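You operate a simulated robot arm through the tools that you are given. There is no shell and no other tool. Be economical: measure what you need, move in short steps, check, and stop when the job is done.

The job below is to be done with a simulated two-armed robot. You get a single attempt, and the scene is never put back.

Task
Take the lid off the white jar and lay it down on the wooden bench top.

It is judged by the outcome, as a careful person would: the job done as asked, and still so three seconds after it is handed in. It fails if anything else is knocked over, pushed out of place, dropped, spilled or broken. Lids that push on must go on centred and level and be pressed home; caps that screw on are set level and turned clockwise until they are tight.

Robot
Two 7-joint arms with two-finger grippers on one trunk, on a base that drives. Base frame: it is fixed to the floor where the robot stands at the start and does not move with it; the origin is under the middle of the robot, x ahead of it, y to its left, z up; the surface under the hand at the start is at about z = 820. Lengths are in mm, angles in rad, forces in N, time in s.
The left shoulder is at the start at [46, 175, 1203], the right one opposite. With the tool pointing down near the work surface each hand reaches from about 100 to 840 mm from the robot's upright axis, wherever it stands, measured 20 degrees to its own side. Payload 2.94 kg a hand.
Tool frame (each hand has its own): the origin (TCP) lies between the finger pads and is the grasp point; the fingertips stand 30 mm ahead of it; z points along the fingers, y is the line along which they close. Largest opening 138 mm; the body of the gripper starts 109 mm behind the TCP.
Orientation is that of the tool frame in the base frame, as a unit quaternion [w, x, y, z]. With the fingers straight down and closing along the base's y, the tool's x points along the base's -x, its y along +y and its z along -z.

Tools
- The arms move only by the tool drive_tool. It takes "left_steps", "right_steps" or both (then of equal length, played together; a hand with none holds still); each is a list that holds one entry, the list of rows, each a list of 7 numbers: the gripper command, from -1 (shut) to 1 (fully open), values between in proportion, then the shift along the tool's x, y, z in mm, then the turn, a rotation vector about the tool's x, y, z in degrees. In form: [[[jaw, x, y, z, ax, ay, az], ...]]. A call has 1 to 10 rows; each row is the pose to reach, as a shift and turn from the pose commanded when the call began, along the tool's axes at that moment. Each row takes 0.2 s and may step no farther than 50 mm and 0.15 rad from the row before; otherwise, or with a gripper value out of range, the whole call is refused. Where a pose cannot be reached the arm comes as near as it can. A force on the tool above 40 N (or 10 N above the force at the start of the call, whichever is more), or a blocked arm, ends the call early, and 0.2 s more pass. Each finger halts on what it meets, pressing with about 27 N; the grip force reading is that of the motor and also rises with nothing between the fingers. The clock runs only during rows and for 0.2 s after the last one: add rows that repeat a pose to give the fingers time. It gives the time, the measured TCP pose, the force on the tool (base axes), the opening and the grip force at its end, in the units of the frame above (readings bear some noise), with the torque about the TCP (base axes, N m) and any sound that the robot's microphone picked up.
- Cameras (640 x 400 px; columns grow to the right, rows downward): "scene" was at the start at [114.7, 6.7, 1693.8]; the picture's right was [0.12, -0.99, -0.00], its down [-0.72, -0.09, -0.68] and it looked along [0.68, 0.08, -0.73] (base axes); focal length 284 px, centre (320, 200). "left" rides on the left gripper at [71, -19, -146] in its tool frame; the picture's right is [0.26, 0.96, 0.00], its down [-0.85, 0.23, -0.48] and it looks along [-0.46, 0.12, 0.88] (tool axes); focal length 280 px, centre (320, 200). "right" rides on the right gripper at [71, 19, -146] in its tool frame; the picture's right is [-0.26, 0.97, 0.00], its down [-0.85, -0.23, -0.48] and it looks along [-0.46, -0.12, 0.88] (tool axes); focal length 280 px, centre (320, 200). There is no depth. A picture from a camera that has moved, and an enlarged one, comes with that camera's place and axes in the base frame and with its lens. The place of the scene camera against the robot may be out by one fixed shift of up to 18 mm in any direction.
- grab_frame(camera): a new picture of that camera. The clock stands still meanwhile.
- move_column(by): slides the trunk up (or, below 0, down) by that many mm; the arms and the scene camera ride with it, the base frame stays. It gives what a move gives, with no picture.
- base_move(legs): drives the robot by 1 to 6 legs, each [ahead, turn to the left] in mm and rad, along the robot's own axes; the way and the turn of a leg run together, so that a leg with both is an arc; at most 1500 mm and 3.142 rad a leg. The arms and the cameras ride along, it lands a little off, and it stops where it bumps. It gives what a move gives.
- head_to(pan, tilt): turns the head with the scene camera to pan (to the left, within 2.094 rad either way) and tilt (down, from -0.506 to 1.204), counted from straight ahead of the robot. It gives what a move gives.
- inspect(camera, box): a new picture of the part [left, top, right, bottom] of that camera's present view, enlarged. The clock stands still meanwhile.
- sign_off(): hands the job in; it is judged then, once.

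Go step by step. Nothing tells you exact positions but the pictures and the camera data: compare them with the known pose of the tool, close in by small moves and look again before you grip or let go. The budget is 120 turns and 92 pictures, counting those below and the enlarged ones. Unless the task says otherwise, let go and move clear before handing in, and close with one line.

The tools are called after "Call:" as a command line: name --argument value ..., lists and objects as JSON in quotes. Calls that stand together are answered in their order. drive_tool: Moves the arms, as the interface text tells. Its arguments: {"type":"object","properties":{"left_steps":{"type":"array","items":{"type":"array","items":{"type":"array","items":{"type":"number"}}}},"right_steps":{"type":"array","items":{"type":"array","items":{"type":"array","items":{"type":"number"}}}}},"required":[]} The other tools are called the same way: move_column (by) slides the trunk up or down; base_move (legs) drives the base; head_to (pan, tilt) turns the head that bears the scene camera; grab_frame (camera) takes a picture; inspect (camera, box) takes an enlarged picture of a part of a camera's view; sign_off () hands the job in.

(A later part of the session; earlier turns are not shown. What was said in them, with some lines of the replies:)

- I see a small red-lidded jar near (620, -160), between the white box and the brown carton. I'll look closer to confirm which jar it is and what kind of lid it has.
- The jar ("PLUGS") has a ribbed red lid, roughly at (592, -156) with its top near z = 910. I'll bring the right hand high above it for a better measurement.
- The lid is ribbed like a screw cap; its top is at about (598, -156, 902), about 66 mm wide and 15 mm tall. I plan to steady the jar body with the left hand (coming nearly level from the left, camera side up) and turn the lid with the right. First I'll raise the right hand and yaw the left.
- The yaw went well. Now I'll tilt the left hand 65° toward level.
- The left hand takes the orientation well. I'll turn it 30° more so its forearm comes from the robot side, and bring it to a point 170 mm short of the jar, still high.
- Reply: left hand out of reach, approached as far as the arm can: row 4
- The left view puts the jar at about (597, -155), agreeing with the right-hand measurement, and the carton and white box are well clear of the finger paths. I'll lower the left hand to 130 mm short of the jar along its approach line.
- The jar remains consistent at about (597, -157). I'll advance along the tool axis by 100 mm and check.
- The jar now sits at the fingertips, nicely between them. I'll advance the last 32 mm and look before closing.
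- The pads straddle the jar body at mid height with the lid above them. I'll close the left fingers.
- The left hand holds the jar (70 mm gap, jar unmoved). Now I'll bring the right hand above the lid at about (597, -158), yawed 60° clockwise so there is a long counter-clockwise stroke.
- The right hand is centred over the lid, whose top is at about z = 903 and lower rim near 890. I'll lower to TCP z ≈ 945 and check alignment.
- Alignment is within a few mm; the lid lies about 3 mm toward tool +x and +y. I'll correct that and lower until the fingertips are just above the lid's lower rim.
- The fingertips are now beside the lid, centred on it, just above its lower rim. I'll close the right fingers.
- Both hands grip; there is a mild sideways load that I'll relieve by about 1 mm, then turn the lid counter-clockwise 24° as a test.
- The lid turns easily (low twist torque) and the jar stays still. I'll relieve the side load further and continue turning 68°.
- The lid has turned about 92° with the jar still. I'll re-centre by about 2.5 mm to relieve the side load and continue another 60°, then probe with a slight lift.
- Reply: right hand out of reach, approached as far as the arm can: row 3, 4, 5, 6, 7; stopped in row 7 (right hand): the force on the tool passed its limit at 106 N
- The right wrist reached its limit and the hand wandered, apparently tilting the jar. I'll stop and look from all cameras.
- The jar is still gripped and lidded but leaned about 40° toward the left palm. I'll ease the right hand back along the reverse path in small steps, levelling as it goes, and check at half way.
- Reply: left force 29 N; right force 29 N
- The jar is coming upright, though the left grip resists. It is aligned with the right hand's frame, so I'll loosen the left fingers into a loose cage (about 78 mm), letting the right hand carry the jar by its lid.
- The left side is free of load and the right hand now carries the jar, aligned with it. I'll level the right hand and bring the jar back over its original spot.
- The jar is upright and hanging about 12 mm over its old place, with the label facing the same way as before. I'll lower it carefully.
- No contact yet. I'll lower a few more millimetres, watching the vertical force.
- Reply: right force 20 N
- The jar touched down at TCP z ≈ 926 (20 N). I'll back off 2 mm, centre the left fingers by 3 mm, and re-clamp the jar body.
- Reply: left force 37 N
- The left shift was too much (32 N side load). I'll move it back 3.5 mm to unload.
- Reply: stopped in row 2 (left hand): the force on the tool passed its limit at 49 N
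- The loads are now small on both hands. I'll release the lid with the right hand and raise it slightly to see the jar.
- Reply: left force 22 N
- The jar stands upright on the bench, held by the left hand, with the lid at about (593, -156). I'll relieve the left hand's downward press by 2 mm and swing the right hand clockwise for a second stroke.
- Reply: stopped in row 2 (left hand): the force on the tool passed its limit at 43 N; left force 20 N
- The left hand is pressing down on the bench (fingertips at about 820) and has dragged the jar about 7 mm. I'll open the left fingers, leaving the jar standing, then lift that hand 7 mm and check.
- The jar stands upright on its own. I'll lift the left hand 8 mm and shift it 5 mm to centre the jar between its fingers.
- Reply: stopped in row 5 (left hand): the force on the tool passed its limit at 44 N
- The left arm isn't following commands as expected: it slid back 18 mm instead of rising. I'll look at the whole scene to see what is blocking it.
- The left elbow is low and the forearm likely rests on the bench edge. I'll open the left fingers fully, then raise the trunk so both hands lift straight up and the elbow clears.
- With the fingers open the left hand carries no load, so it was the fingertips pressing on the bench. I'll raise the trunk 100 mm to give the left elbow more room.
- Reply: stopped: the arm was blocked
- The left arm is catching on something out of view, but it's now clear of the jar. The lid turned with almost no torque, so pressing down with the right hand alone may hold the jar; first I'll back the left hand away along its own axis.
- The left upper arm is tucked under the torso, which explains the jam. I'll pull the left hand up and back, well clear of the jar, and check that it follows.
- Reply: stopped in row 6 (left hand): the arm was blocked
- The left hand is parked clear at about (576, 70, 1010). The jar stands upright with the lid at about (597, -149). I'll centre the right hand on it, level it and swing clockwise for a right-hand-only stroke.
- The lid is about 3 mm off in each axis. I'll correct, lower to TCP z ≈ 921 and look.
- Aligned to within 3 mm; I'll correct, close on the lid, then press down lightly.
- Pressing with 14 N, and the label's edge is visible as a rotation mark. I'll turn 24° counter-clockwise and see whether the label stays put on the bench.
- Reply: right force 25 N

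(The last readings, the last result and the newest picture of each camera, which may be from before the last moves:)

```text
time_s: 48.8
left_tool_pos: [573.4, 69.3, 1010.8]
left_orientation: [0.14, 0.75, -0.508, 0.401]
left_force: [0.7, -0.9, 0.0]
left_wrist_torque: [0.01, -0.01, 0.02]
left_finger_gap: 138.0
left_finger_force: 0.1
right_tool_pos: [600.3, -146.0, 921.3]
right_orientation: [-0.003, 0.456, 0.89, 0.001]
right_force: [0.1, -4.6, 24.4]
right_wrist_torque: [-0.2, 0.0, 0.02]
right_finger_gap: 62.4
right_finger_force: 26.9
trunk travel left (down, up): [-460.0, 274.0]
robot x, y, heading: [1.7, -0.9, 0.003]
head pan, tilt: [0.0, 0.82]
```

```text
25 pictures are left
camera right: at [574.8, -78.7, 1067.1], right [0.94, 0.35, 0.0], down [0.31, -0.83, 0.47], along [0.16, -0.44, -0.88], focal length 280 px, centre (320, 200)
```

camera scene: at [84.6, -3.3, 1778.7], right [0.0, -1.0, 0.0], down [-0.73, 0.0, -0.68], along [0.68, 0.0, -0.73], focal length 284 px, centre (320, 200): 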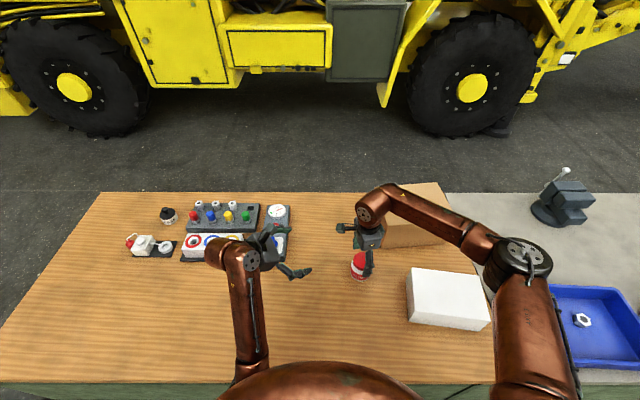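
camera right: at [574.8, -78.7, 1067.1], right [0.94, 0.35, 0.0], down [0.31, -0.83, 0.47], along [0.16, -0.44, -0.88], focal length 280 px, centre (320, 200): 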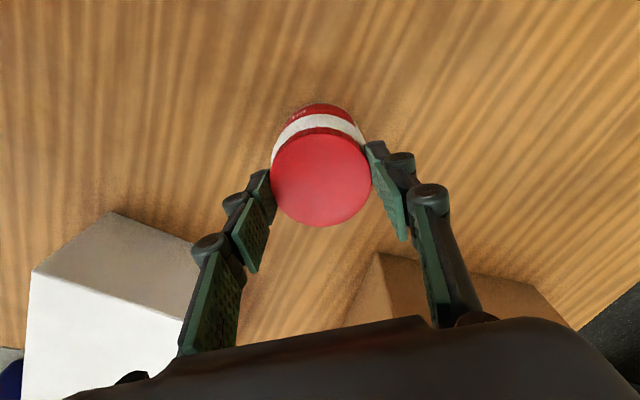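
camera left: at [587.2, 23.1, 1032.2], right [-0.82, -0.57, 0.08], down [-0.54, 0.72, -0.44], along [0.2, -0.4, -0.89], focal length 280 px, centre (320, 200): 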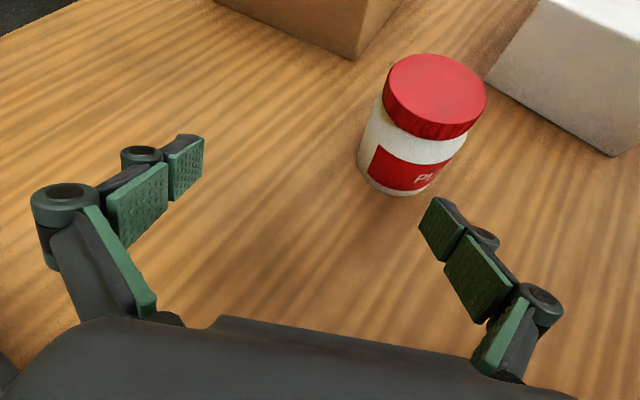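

The label stayed put while the lid turned, and the vertical force grew to 24 N, so the lid is rising off its thread. I'll continue in portions, easing upward.

Call:
drive_tool --right_steps '[[[-1, 0, 0, -1, 0, 0, -8.5], [-1, 0, 0, -1, 0, 0, -17], [-1, 0, 0, -1.3, 0, 0, -25.5], [-1, 0, 0, -1.3, 0, 0, -34], [-1, 0, 0, -1.3, 0, 0, -42.5], [-1, 0, 0, -1.3, 0, 0, -42.5]]]'

```text
time_s: 50.2
left_tool_pos: [574.3, 69.4, 1011.4]
left_orientation: [0.141, 0.75, -0.507, 0.401]
left_force: [0.0, 0.1, 0.1]
left_wrist_torque: [-0.02, 0.01, 0.0]
left_finger_gap: 138.0
left_finger_force: 0.1
right_tool_pos: [599.7, -145.3, 920.5]
right_orientation: [-0.003, 0.103, 0.995, 0.001]
right_force: [-2.9, -5.0, 14.8]
right_wrist_torque: [-0.36, 0.15, -0.01]
right_finger_gap: 62.5
right_finger_force: 27.1
trunk travel left (down, up): [-460.0, 274.0]
robot x, y, heading: [-1.9, -2.1, -0.0]
head pan, tilt: [0.0, 0.82]
```

Steady. I'll continue the stroke 50° more, staying within the wrist limit.

Call:
drive_tool --right_steps '[[[-1, 0, 0, 0, 0, 0, -8.4], [-1, 0, 0, -0.3, 0, 0, -16.8], [-1, 0, 0, -0.5, 0, 0, -25.2], [-1, 0, 0, -0.7, 0, 0, -33.6], [-1, 0, 0, -0.9, 0, 0, -42], [-1, 0, 0, -1, 0, 0, -50], [-1, 0, 0, -1, 0, 0, -50]]]'

Call:
grab_frame --camera "right"

```text
time_s: 51.8
left_tool_pos: [574.9, 69.2, 1011.3]
left_orientation: [0.141, 0.75, -0.507, 0.401]
left_force: [0.6, -0.5, 0.8]
left_wrist_torque: [-0.01, -0.02, 0.02]
left_finger_gap: 138.1
left_finger_force: 0.0
right_tool_pos: [601.2, -146.9, 922.6]
right_orientation: [-0.002, -0.294, 0.956, 0.002]
right_force: [0.4, 0.4, 0.4]
right_wrist_torque: [0.02, 0.02, -0.02]
right_finger_gap: 62.3
right_finger_force: 27.3
right hand out of reach, approached as far as the arm can: row 6, 7
trunk travel left (down, up): [-460.0, 274.0]
robot x, y, heading: [1.0, -2.6, 0.002]
head pan, tilt: [0.0, 0.82]
```

```text
24 pictures are left
camera right: at [532.3, -171.2, 1068.4], right [-0.33, 0.95, 0.01], down [0.83, 0.29, 0.47], along [0.44, 0.16, -0.88], focal length 280 px, centre (320, 200)
```

right: 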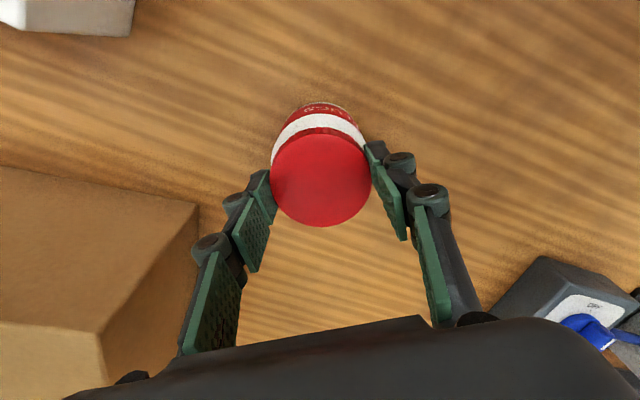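

The force has dropped to zero, so the lid may be loose or the press was lost. I'll lift 6 mm and look whether the jar comes along.

Call:
drive_tool --right_steps '[[[-1, 0, 0, -2, 0, 0, 0], [-1, 0, 0, -4, 0, 0, 0], [-1, 0, 0, -6, 0, 0, 0], [-1, 0, 0, -6, 0, 0, 0]]]'

Call:
inspect --camera "right" --box '[240, 80, 400, 180]'

Call:
inspect --camera "scene" --box '[310, 220, 410, 300]'

```text
time_s: 52.8
left_tool_pos: [574.4, 69.3, 1010.6]
left_orientation: [0.141, 0.75, -0.507, 0.401]
left_force: [-0.1, 0.4, -0.5]
left_wrist_torque: [-0.02, -0.03, 0.0]
left_finger_gap: 137.9
left_finger_force: 0.0
right_tool_pos: [600.5, -146.6, 928.7]
right_orientation: [-0.003, -0.293, 0.956, 0.002]
right_force: [-0.1, 0.1, -0.6]
right_wrist_torque: [0.0, 0.02, -0.01]
right_finger_gap: 62.5
right_finger_force: 27.2
trunk travel left (down, up): [-460.0, 274.0]
robot x, y, heading: [-2.6, 0.3, -0.003]
head pan, tilt: [0.0, 0.82]
```

```text
4.00 times, centred on (320, 130) of right
camera zoom: at [532.9, -171.4, 1074.5], right [-0.32, 0.95, 0.0], down [0.83, 0.28, 0.47], along [0.44, 0.16, -0.88], focal length 1122 px, centre (320, 480)
```

zoom: 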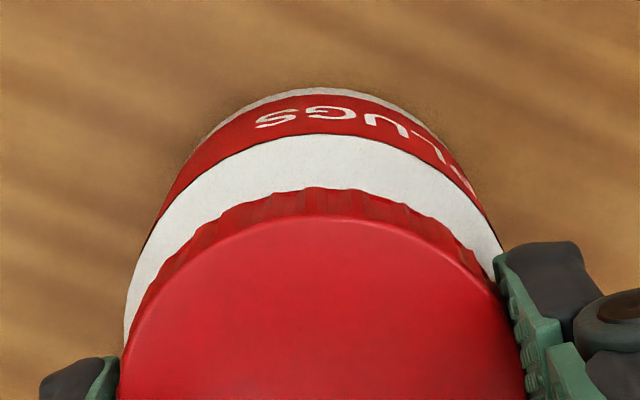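

```text
5.00 times, centred on (360, 260) of scene
camera zoom: at [84.8, -3.5, 1778.8], right [0.0, -1.0, 0.0], down [-0.73, 0.0, -0.68], along [0.68, 0.0, -0.73], focal length 1422 px, centre (120, -100)
```

zoom: 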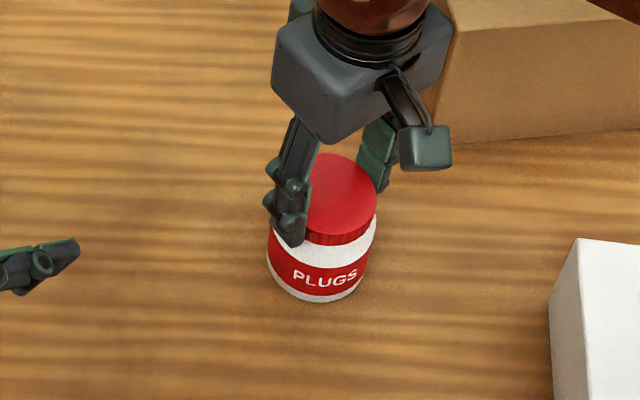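

The jar lifted with the lid, so it is still threaded, but the label's heading is unchanged from the start — the lid is turning on the jar freely. I'll set it back down and ratchet: open, swing back, regrip and turn again.

Call:
drive_tool --right_steps '[[[-1, 0, 0, 3, 0, 0, 0], [-1, 0, 0, 5.5, 0, 0, 0], [-1, 0, 0, 6.5, 0, 0, 0], [0.2, 0, 0, 6.5, 0, 0, 0], [0.45, 0, 0, 6.5, 0, 0, 0], [0.45, 0, 0, 6.5, 0, 0, 0], [0.45, 0, 0, 6.5, 0, 0, 8.5], [0.45, 0, 0, 6.5, 0, 0, 17], [0.45, 0, 0, 6.5, 0, 0, 25.5], [0.45, 0, 0, 6.5, 0, 0, 34]]]'

Call:
drive_tool --right_steps '[[[0.45, 0, 0, 0, 0, 0, 8.5], [0.45, 0, 0, 0, 0, 0, 17], [0.45, 0, 0, 0, 0, 0, 25.5], [0.45, 0, 0, 0, 0, 0, 34], [0.45, 0, 0, 0, 0, 0, 42.5], [0.45, 0, 0, 0, 0, 0, 51], [0.45, 0, 0, 0, 0, 0, 59.5], [0.45, 0, 0, 0, 0, 0, 68], [0.45, 0, 0, 0, 0, 0, 76.5], [0.45, 0, 0, 0, 0, 0, 76.5]]]'

Call:
grab_frame --camera "right"

```text
time_s: 55.0
left_tool_pos: [576.1, 70.2, 1010.9]
left_orientation: [0.142, 0.749, -0.508, 0.401]
left_force: [0.1, 0.4, 0.7]
left_wrist_torque: [-0.01, 0.02, 0.01]
left_finger_gap: 138.0
left_finger_force: 0.1
right_tool_pos: [601.0, -145.9, 921.9]
right_orientation: [-0.004, 0.0, 1.0, 0.002]
right_force: [0.3, 0.7, 0.3]
right_wrist_torque: [0.03, 0.0, 0.02]
right_finger_gap: 100.0
right_finger_force: 0.0
trunk travel left (down, up): [-460.0, 274.0]
robot x, y, heading: [-0.2, 0.1, -0.002]
head pan, tilt: [0.0, 0.82]
```

```text
time_s: 57.2
left_tool_pos: [574.5, 69.3, 1010.4]
left_orientation: [0.141, 0.75, -0.507, 0.401]
left_force: [0.1, -0.6, 0.0]
left_wrist_torque: [-0.02, -0.01, 0.0]
left_finger_gap: 137.7
left_finger_force: 0.1
right_tool_pos: [601.8, -145.9, 921.6]
right_orientation: [-0.003, 0.619, 0.785, 0.0]
right_force: [-0.3, -0.1, -0.1]
right_wrist_torque: [0.0, 0.02, 0.02]
right_finger_gap: 100.2
right_finger_force: 0.0
trunk travel left (down, up): [-460.0, 274.0]
robot x, y, heading: [0.9, -2.2, -0.001]
head pan, tilt: [0.0, 0.82]
```

```text
21 pictures are left
camera right: at [604.4, -73.5, 1067.5], right [1.0, -0.03, -0.01], down [-0.02, -0.88, 0.47], along [-0.02, -0.47, -0.88], focal length 280 px, centre (320, 200)
```

right: 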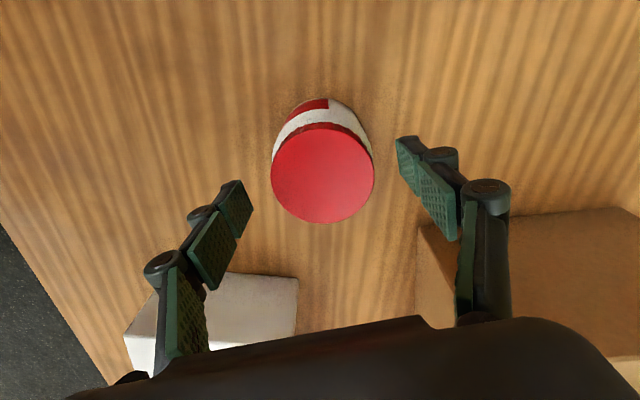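

The jar hasn't turned (label edge in the same place). I'll regrip, press lightly and make the next stroke.

Call:
drive_tool --right_steps '[[[-1, 0, 0, 0, 0, 0, 0], [-1, 0, 0, 0, 0, 0, 0], [-1, 0, 0, 0, 0, 0, 0], [-1, 0, 0, 0, 0, 0, 0], [-1, 0, 0, 1, 0, 0, 0], [-1, 0, 0, 1, 0, 0, -8.5], [-1, 0, 0, 1, 0, 0, -17], [-1, 0, 0, 1, 0, 0, -25.5], [-1, 0, 0, 1, 0, 0, -34], [-1, 0, 0, 1, 0, 0, -34]]]'

Call:
drive_tool --right_steps '[[[-1, 0, 0, -0.3, 0, 0, -8.5], [-1, 0, 0, -0.3, 0, 0, -17], [-1, 0, 0, -0.3, 0, 0, -25.5], [-1, 0, 0, -0.5, 0, 0, -34], [-1, 0, 0, -0.5, 0, 0, -42.5], [-1, 0, 0, -0.7, 0, 0, -51], [-1, 0, 0, -0.7, 0, 0, -59.5], [-1, 0, 0, -0.7, 0, 0, -68], [-1, 0, 0, -0.7, 0, 0, -74], [-1, 0, 0, -0.7, 0, 0, -74]]]'

Call:
grab_frame --camera "right"

```text
time_s: 59.4
left_tool_pos: [574.7, 70.5, 1010.6]
left_orientation: [0.141, 0.749, -0.508, 0.401]
left_force: [-0.2, -0.1, -0.2]
left_wrist_torque: [-0.01, 0.03, 0.01]
left_finger_gap: 138.2
left_finger_force: 0.2
right_tool_pos: [601.4, -146.5, 922.1]
right_orientation: [-0.003, 0.36, 0.933, 0.0]
right_force: [1.0, 1.7, 9.1]
right_wrist_torque: [0.02, -0.02, 0.01]
right_finger_gap: 62.5
right_finger_force: 26.9
trunk travel left (down, up): [-460.0, 274.0]
robot x, y, heading: [3.5, 0.7, 0.001]
head pan, tilt: [0.0, 0.82]
```

```text
time_s: 61.6
left_tool_pos: [575.1, 69.7, 1008.9]
left_orientation: [0.141, 0.749, -0.508, 0.401]
left_force: [-0.1, 0.4, 0.4]
left_wrist_torque: [-0.02, -0.01, -0.01]
left_finger_gap: 138.0
left_finger_force: 0.0
right_tool_pos: [601.8, -145.7, 921.2]
right_orientation: [-0.002, -0.273, 0.962, 0.003]
right_force: [-0.4, -0.1, -0.1]
right_wrist_torque: [-0.03, 0.0, 0.01]
right_finger_gap: 62.6
right_finger_force: 27.0
trunk travel left (down, up): [-460.0, 274.0]
robot x, y, heading: [2.6, -1.2, -0.001]
head pan, tilt: [0.0, 0.82]
```

```text
20 pictures are left
camera right: at [531.8, -168.4, 1067.4], right [-0.28, 0.96, 0.0], down [0.85, 0.25, 0.47], along [0.45, 0.14, -0.88], focal length 280 px, centre (320, 200)
```

right: 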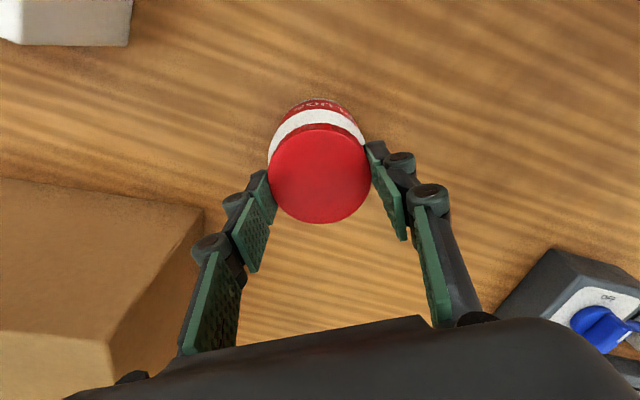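

I'll probe with an 8 mm lift again.

Call:
drive_tool --right_steps '[[[-1, 0, 0, -3, 0, 0, 0], [-1, 0, 0, -6, 0, 0, 0], [-1, 0, 0, -8, 0, 0, 0], [-1, 0, 0, -8, 0, 0, 0]]]'

Call:
inspect --camera "right" --box '[240, 80, 400, 180]'

```text
time_s: 62.6
left_tool_pos: [574.5, 69.4, 1010.7]
left_orientation: [0.141, 0.75, -0.507, 0.4]
left_force: [-0.1, 0.1, 0.6]
left_wrist_torque: [0.0, -0.02, 0.02]
left_finger_gap: 137.7
left_finger_force: 0.1
right_tool_pos: [600.8, -146.9, 929.4]
right_orientation: [-0.002, -0.272, 0.962, 0.002]
right_force: [0.3, -0.8, 0.6]
right_wrist_torque: [-0.02, -0.01, -0.01]
right_finger_gap: 62.3
right_finger_force: 27.1
trunk travel left (down, up): [-460.0, 274.0]
robot x, y, heading: [-1.5, -0.8, 0.002]
head pan, tilt: [0.0, 0.82]
```

```text
4.00 times, centred on (320, 130) of right
camera zoom: at [531.2, -168.5, 1075.2], right [-0.28, 0.96, 0.0], down [0.85, 0.25, 0.47], along [0.45, 0.14, -0.88], focal length 1122 px, centre (320, 480)
```

zoom: 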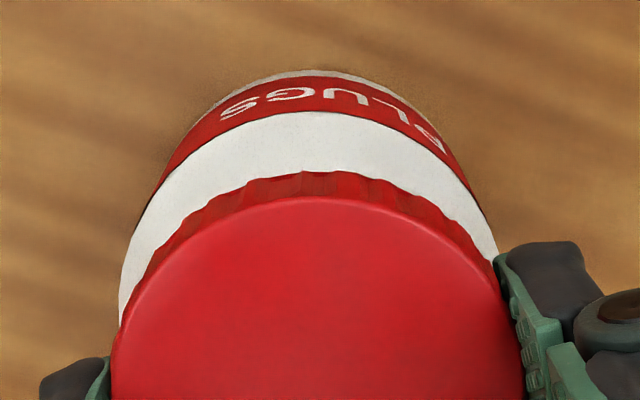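

Call:
inspect --camera "scene" --box '[330, 235, 394, 285]'

```text
8.00 times, centred on (362, 260) of scene
camera zoom: at [84.7, -3.5, 1778.8], right [0.0, -1.0, 0.0], down [-0.73, 0.0, -0.68], along [0.68, 0.0, -0.73], focal length 2275 px, centre (-16, -280)
```

zoom: 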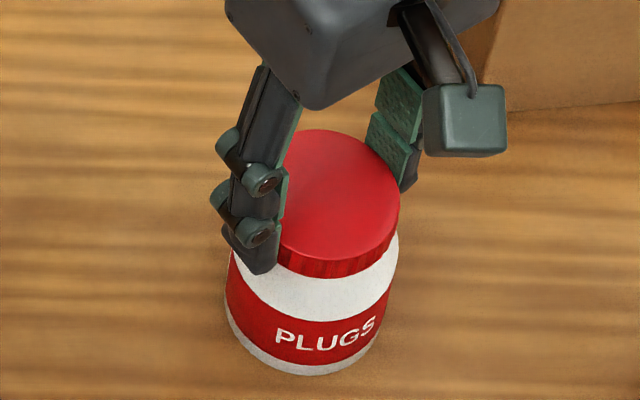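

The jar's bottom now sits about 6 mm lower relative to the lid than in the last lifted view, so the lid appears to have come free. I'll lift 10 mm more and compare.

Call:
drive_tool --right_steps '[[[-1, 0, 0, -3, 0, 0, 0], [-1, 0, 0, -6, 0, 0, 0], [-1, 0, 0, -10, 0, 0, 0], [-1, 0, 0, -10, 0, 0, 0]]]'

Call:
inspect --camera "scene" --box '[330, 235, 394, 285]'

```text
time_s: 63.6
left_tool_pos: [575.4, 69.4, 1010.3]
left_orientation: [0.142, 0.75, -0.508, 0.4]
left_force: [0.1, 0.8, -0.6]
left_wrist_torque: [-0.03, -0.02, 0.02]
left_finger_gap: 138.0
left_finger_force: 0.0
right_tool_pos: [600.6, -146.5, 940.4]
right_orientation: [-0.003, -0.272, 0.962, 0.002]
right_force: [-0.1, 0.4, -0.1]
right_wrist_torque: [0.0, 0.0, 0.01]
right_finger_gap: 62.5
right_finger_force: 26.7
trunk travel left (down, up): [-460.0, 274.0]
robot x, y, heading: [1.5, -3.8, -0.001]
head pan, tilt: [0.0, 0.82]
```

```text
8.00 times, centred on (362, 260) of scene
camera zoom: at [84.7, -3.5, 1778.8], right [0.0, -1.0, 0.0], down [-0.73, 0.0, -0.68], along [0.68, 0.0, -0.73], focal length 2275 px, centre (-16, -280)
```

zoom: 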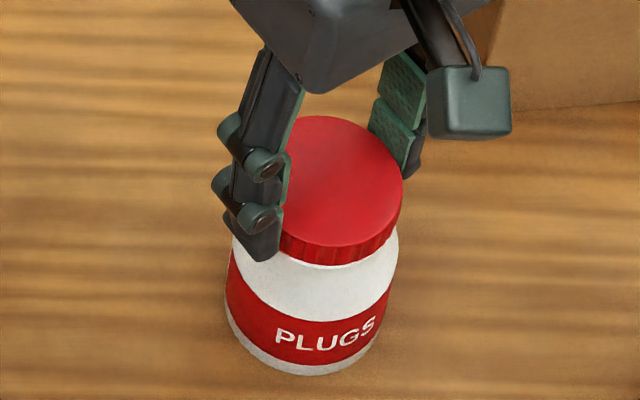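

The lid is free and the jar stays standing. I'll lift it clear and carry it to open bench at about (450, -130), bringing the wrist back to a comfortable yaw.

Call:
drive_tool --right_steps '[[[-1, 0, 0, -20, 0, 0, 0], [-1, 0, 0, -40, 0, 0, 0], [-1, 0, 0, -60, 0, 0, 0], [-1, 17, 13, -60, 0, 0, 4.5], [-1, 34, 26, -60, 0, 0, 9], [-1, 51, 39, -60, 0, 0, 13.5], [-1, 69, 53, -60, 0, 0, 18], [-1, 86, 66, -60, 0, 0, 22.5], [-1, 103, 79, -60, 0, 0, 27], [-1, 120, 92, -60, 0, 0, 31]]]'

Call:
grab_frame --camera "scene"

Call:
grab_frame --camera "right"

```text
time_s: 65.8
left_tool_pos: [575.1, 70.1, 1011.6]
left_orientation: [0.142, 0.749, -0.508, 0.401]
left_force: [0.5, 0.0, 0.2]
left_wrist_torque: [-0.02, 0.02, -0.01]
left_finger_gap: 138.0
left_finger_force: 0.0
right_tool_pos: [451.0, -130.1, 1001.2]
right_orientation: [-0.003, -0.006, 1.0, 0.002]
right_force: [0.4, -0.1, -0.8]
right_wrist_torque: [0.03, 0.02, -0.01]
right_finger_gap: 62.4
right_finger_force: 26.9
trunk travel left (down, up): [-460.0, 274.0]
robot x, y, heading: [2.7, -2.4, 0.0]
head pan, tilt: [0.0, 0.82]
```

```text
16 pictures are left
camera scene: at [84.2, -3.4, 1778.8], right [0.0, -1.0, 0.0], down [-0.73, 0.0, -0.68], along [0.68, 0.0, -0.73], focal length 284 px, centre (320, 200)
```

scene: 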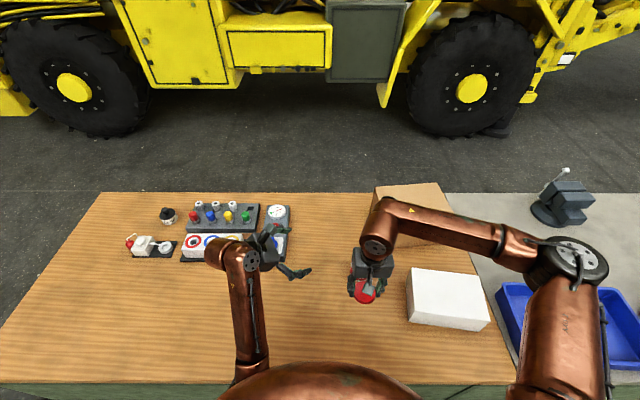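

```text
15 pictures are left
camera right: at [380.7, -112.6, 1147.8], right [0.25, 0.97, 0.0], down [0.85, -0.22, 0.47], along [0.46, -0.12, -0.88], focal length 280 px, centre (320, 200)
```

right: 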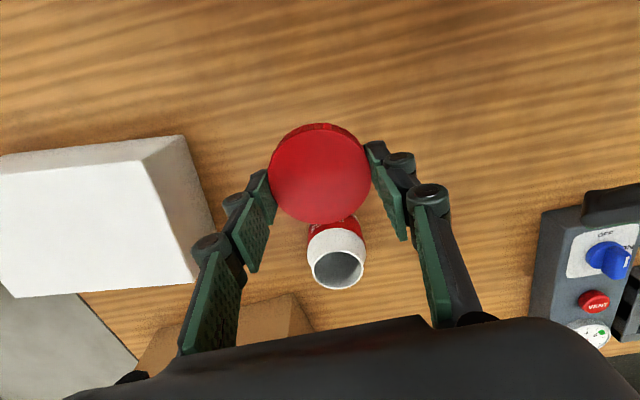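

The lid is off and the open jar stands. I'll lower the lid toward the bench.

Call:
drive_tool --right_steps '[[[-1, 0, 0, 30, 0, 0, 0], [-1, 0, 0, 60, 0, 0, 0], [-1, 0, 0, 90, 0, 0, 0], [-1, 0, 0, 115, 0, 0, 0], [-1, 0, 0, 135, 0, 0, 0], [-1, 0, 0, 139, 0, 0, 0], [-1, 0, 0, 142, 0, 0, 0], [-1, 0, 0, 144, 0, 0, 0], [-1, 0, 0, 144, 0, 0, 0]]]'

```text
time_s: 67.8
left_tool_pos: [575.6, 68.2, 1010.7]
left_orientation: [0.141, 0.749, -0.508, 0.401]
left_force: [0.1, 0.6, -0.2]
left_wrist_torque: [-0.01, -0.01, 0.0]
left_finger_gap: 137.7
left_finger_force: 0.1
right_tool_pos: [449.5, -129.9, 856.1]
right_orientation: [-0.004, -0.006, 1.0, 0.002]
right_force: [-1.1, 0.8, -0.9]
right_wrist_torque: [-0.01, 0.02, 0.0]
right_finger_gap: 62.5
right_finger_force: 26.7
trunk travel left (down, up): [-460.0, 274.0]
robot x, y, heading: [0.9, -5.1, -0.002]
head pan, tilt: [0.0, 0.82]
```

No contact yet at TCP z ≈ 856. I'll continue in 1 mm steps.

Call:
drive_tool --right_steps '[[[-1, 0, 0, 1, 0, 0, 0], [-1, 0, 0, 2, 0, 0, 0], [-1, 0, 0, 3, 0, 0, 0], [-1, 0, 0, 4, 0, 0, 0], [-1, 0, 0, 4, 0, 0, 0]]]'

Call:
grab_frame --camera "right"

```text
time_s: 69.0
left_tool_pos: [575.6, 69.0, 1010.9]
left_orientation: [0.141, 0.75, -0.508, 0.401]
left_force: [-0.6, -0.6, 0.2]
left_wrist_torque: [-0.04, -0.02, -0.04]
left_finger_gap: 138.0
left_finger_force: 0.1
right_tool_pos: [449.9, -130.5, 852.8]
right_orientation: [-0.004, -0.006, 1.0, 0.002]
right_force: [0.7, -0.3, -0.2]
right_wrist_torque: [-0.04, 0.0, 0.01]
right_finger_gap: 62.4
right_finger_force: 26.9
trunk travel left (down, up): [-460.0, 274.0]
robot x, y, heading: [1.5, -1.6, -0.002]
head pan, tilt: [0.0, 0.82]
```

```text
14 pictures are left
camera right: at [380.3, -113.2, 999.0], right [0.25, 0.97, 0.0], down [0.85, -0.22, 0.47], along [0.46, -0.12, -0.88], focal length 280 px, centre (320, 200)
```

right: 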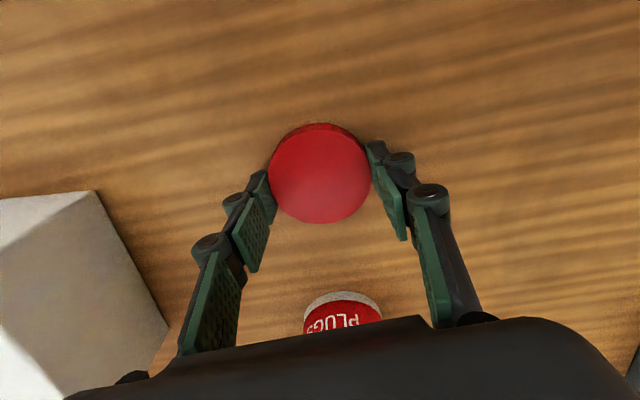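

Almost down. I'll keep lowering in 1 mm steps until I feel contact.

Call:
drive_tool --right_steps '[[[-1, 0, 0, 1, 0, 0, 0], [-1, 0, 0, 2, 0, 0, 0], [-1, 0, 0, 2, 0, 0, 0]]]'

```text
time_s: 69.8
left_tool_pos: [574.6, 69.7, 1010.4]
left_orientation: [0.142, 0.75, -0.507, 0.401]
left_force: [0.3, -0.6, 0.3]
left_wrist_torque: [0.03, 0.0, 0.01]
left_finger_gap: 137.8
left_finger_force: 0.0
right_tool_pos: [450.8, -129.8, 850.0]
right_orientation: [-0.003, -0.005, 1.0, 0.001]
right_force: [0.8, 0.3, 0.8]
right_wrist_torque: [0.05, 0.0, 0.03]
right_finger_gap: 62.5
right_finger_force: 27.0
trunk travel left (down, up): [-460.0, 274.0]
robot x, y, heading: [1.2, 1.0, -0.007]
head pan, tilt: [0.0, 0.82]
```

Call:
drive_tool --right_steps '[[[-1, 0, 0, 1, 0, 0, 0], [-1, 0, 0, 2, 0, 0, 0], [-1, 0, 0, 2, 0, 0, 0]]]'

```text
time_s: 70.6
left_tool_pos: [575.9, 68.4, 1011.0]
left_orientation: [0.141, 0.749, -0.507, 0.401]
left_force: [-0.2, -0.3, -0.5]
left_wrist_torque: [-0.01, -0.02, -0.02]
left_finger_gap: 138.0
left_finger_force: 0.0
right_tool_pos: [450.4, -131.0, 849.7]
right_orientation: [-0.002, -0.005, 1.0, 0.002]
right_force: [-1.2, -0.8, 3.7]
right_wrist_torque: [-0.12, -0.02, 0.0]
right_finger_gap: 62.6
right_finger_force: 27.0
trunk travel left (down, up): [-460.0, 274.0]
robot x, y, heading: [-1.4, -1.0, 0.001]
head pan, tilt: [0.0, 0.82]
```

Light contact with the bench (3.7 N). I'll open the fingers and rise.

Call:
drive_tool --right_steps '[[[0.0, 0, 0, 0, 0, 0, 0], [0.2, 0, 0, 0, 0, 0, 0], [0.4, 0, 0, 0, 0, 0, 0], [0.4, 0, 0, 0, 0, 0, 0], [0.4, 0, 0, -20, 0, 0, 0], [0.4, 0, 0, -50, 0, 0, 0], [0.4, 0, 0, -90, 0, 0, 0], [0.4, 0, 0, -130, 0, 0, 0], [0.4, 0, 0, -170, 0, 0, 0]]]'

Call:
grab_frame --camera "right"

Call:
grab_frame --camera "scene"

```text
time_s: 72.6
left_tool_pos: [575.9, 69.7, 1011.2]
left_orientation: [0.141, 0.75, -0.508, 0.401]
left_force: [-0.4, 0.5, 0.4]
left_wrist_torque: [-0.02, -0.03, -0.01]
left_finger_gap: 138.3
left_finger_force: 0.1
right_tool_pos: [448.7, -131.6, 1017.5]
right_orientation: [-0.003, -0.006, 1.0, 0.002]
right_force: [-0.4, 0.4, 0.7]
right_wrist_torque: [0.04, -0.01, 0.0]
right_finger_gap: 96.7
right_finger_force: 0.1
trunk travel left (down, up): [-460.0, 274.0]
robot x, y, heading: [2.2, -1.6, -0.006]
head pan, tilt: [0.0, 0.82]
```

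```text
13 pictures are left
camera right: at [378.7, -113.8, 1163.8], right [0.25, 0.97, 0.0], down [0.85, -0.22, 0.47], along [0.46, -0.12, -0.88], focal length 280 px, centre (320, 200)
```

right: 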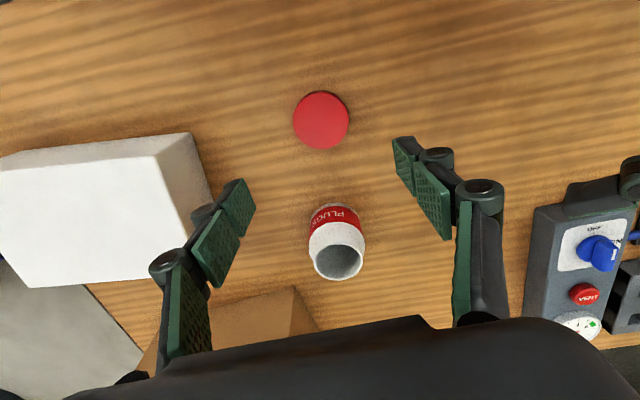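

```text
12 pictures are left
camera scene: at [83.9, -3.2, 1778.8], right [0.0, -1.0, 0.0], down [-0.73, 0.0, -0.68], along [0.68, 0.0, -0.73], focal length 284 px, centre (320, 200)
```

scene: 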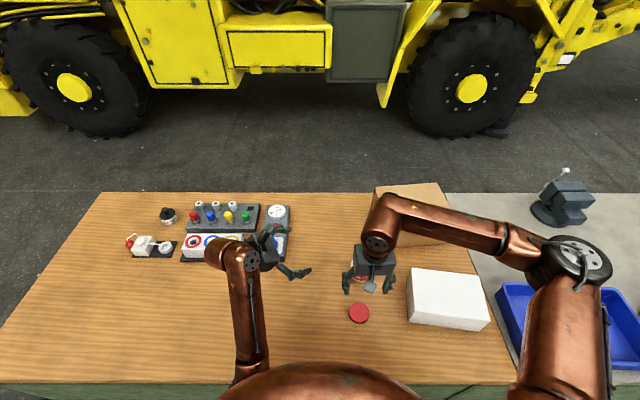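

The lid lies flat on the bench and the open jar stands. One last check of the panel near the parked left hand.

Call:
inspect --camera "right" --box '[500, 140, 640, 350]'

Call:
inspect --camera "scene" --box '[110, 190, 330, 300]'

```text
1.90 times, centred on (570, 245) of right
camera zoom: at [378.7, -113.8, 1163.8], right [0.25, 0.97, 0.0], down [0.85, -0.22, 0.47], along [0.46, -0.12, -0.88], focal length 534 px, centre (-156, 114)
```

zoom: 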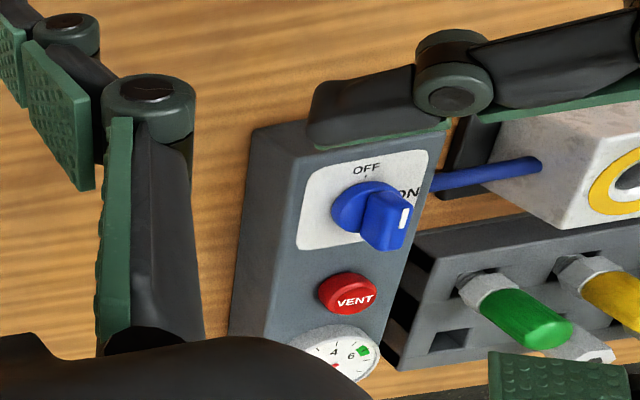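

```text
2.91 times, centred on (220, 245) of scene
camera zoom: at [83.9, -3.2, 1778.8], right [0.0, -1.0, 0.0], down [-0.73, 0.0, -0.68], along [0.68, 0.0, -0.73], focal length 827 px, centre (611, 69)
```

zoom: 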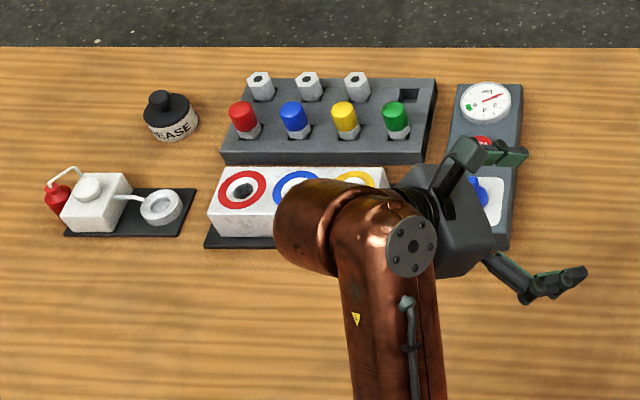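

Call:
sign_off

```text
The job is handed in.
```

The lid is off the white "PLUGS" jar and lying flat on the wooden bench at about (450, -130). The jar stands open and upright about 11 mm from where it started, after it tipped in the left gripper and was set back down during unscrewing. Nothing else appears to have moved.
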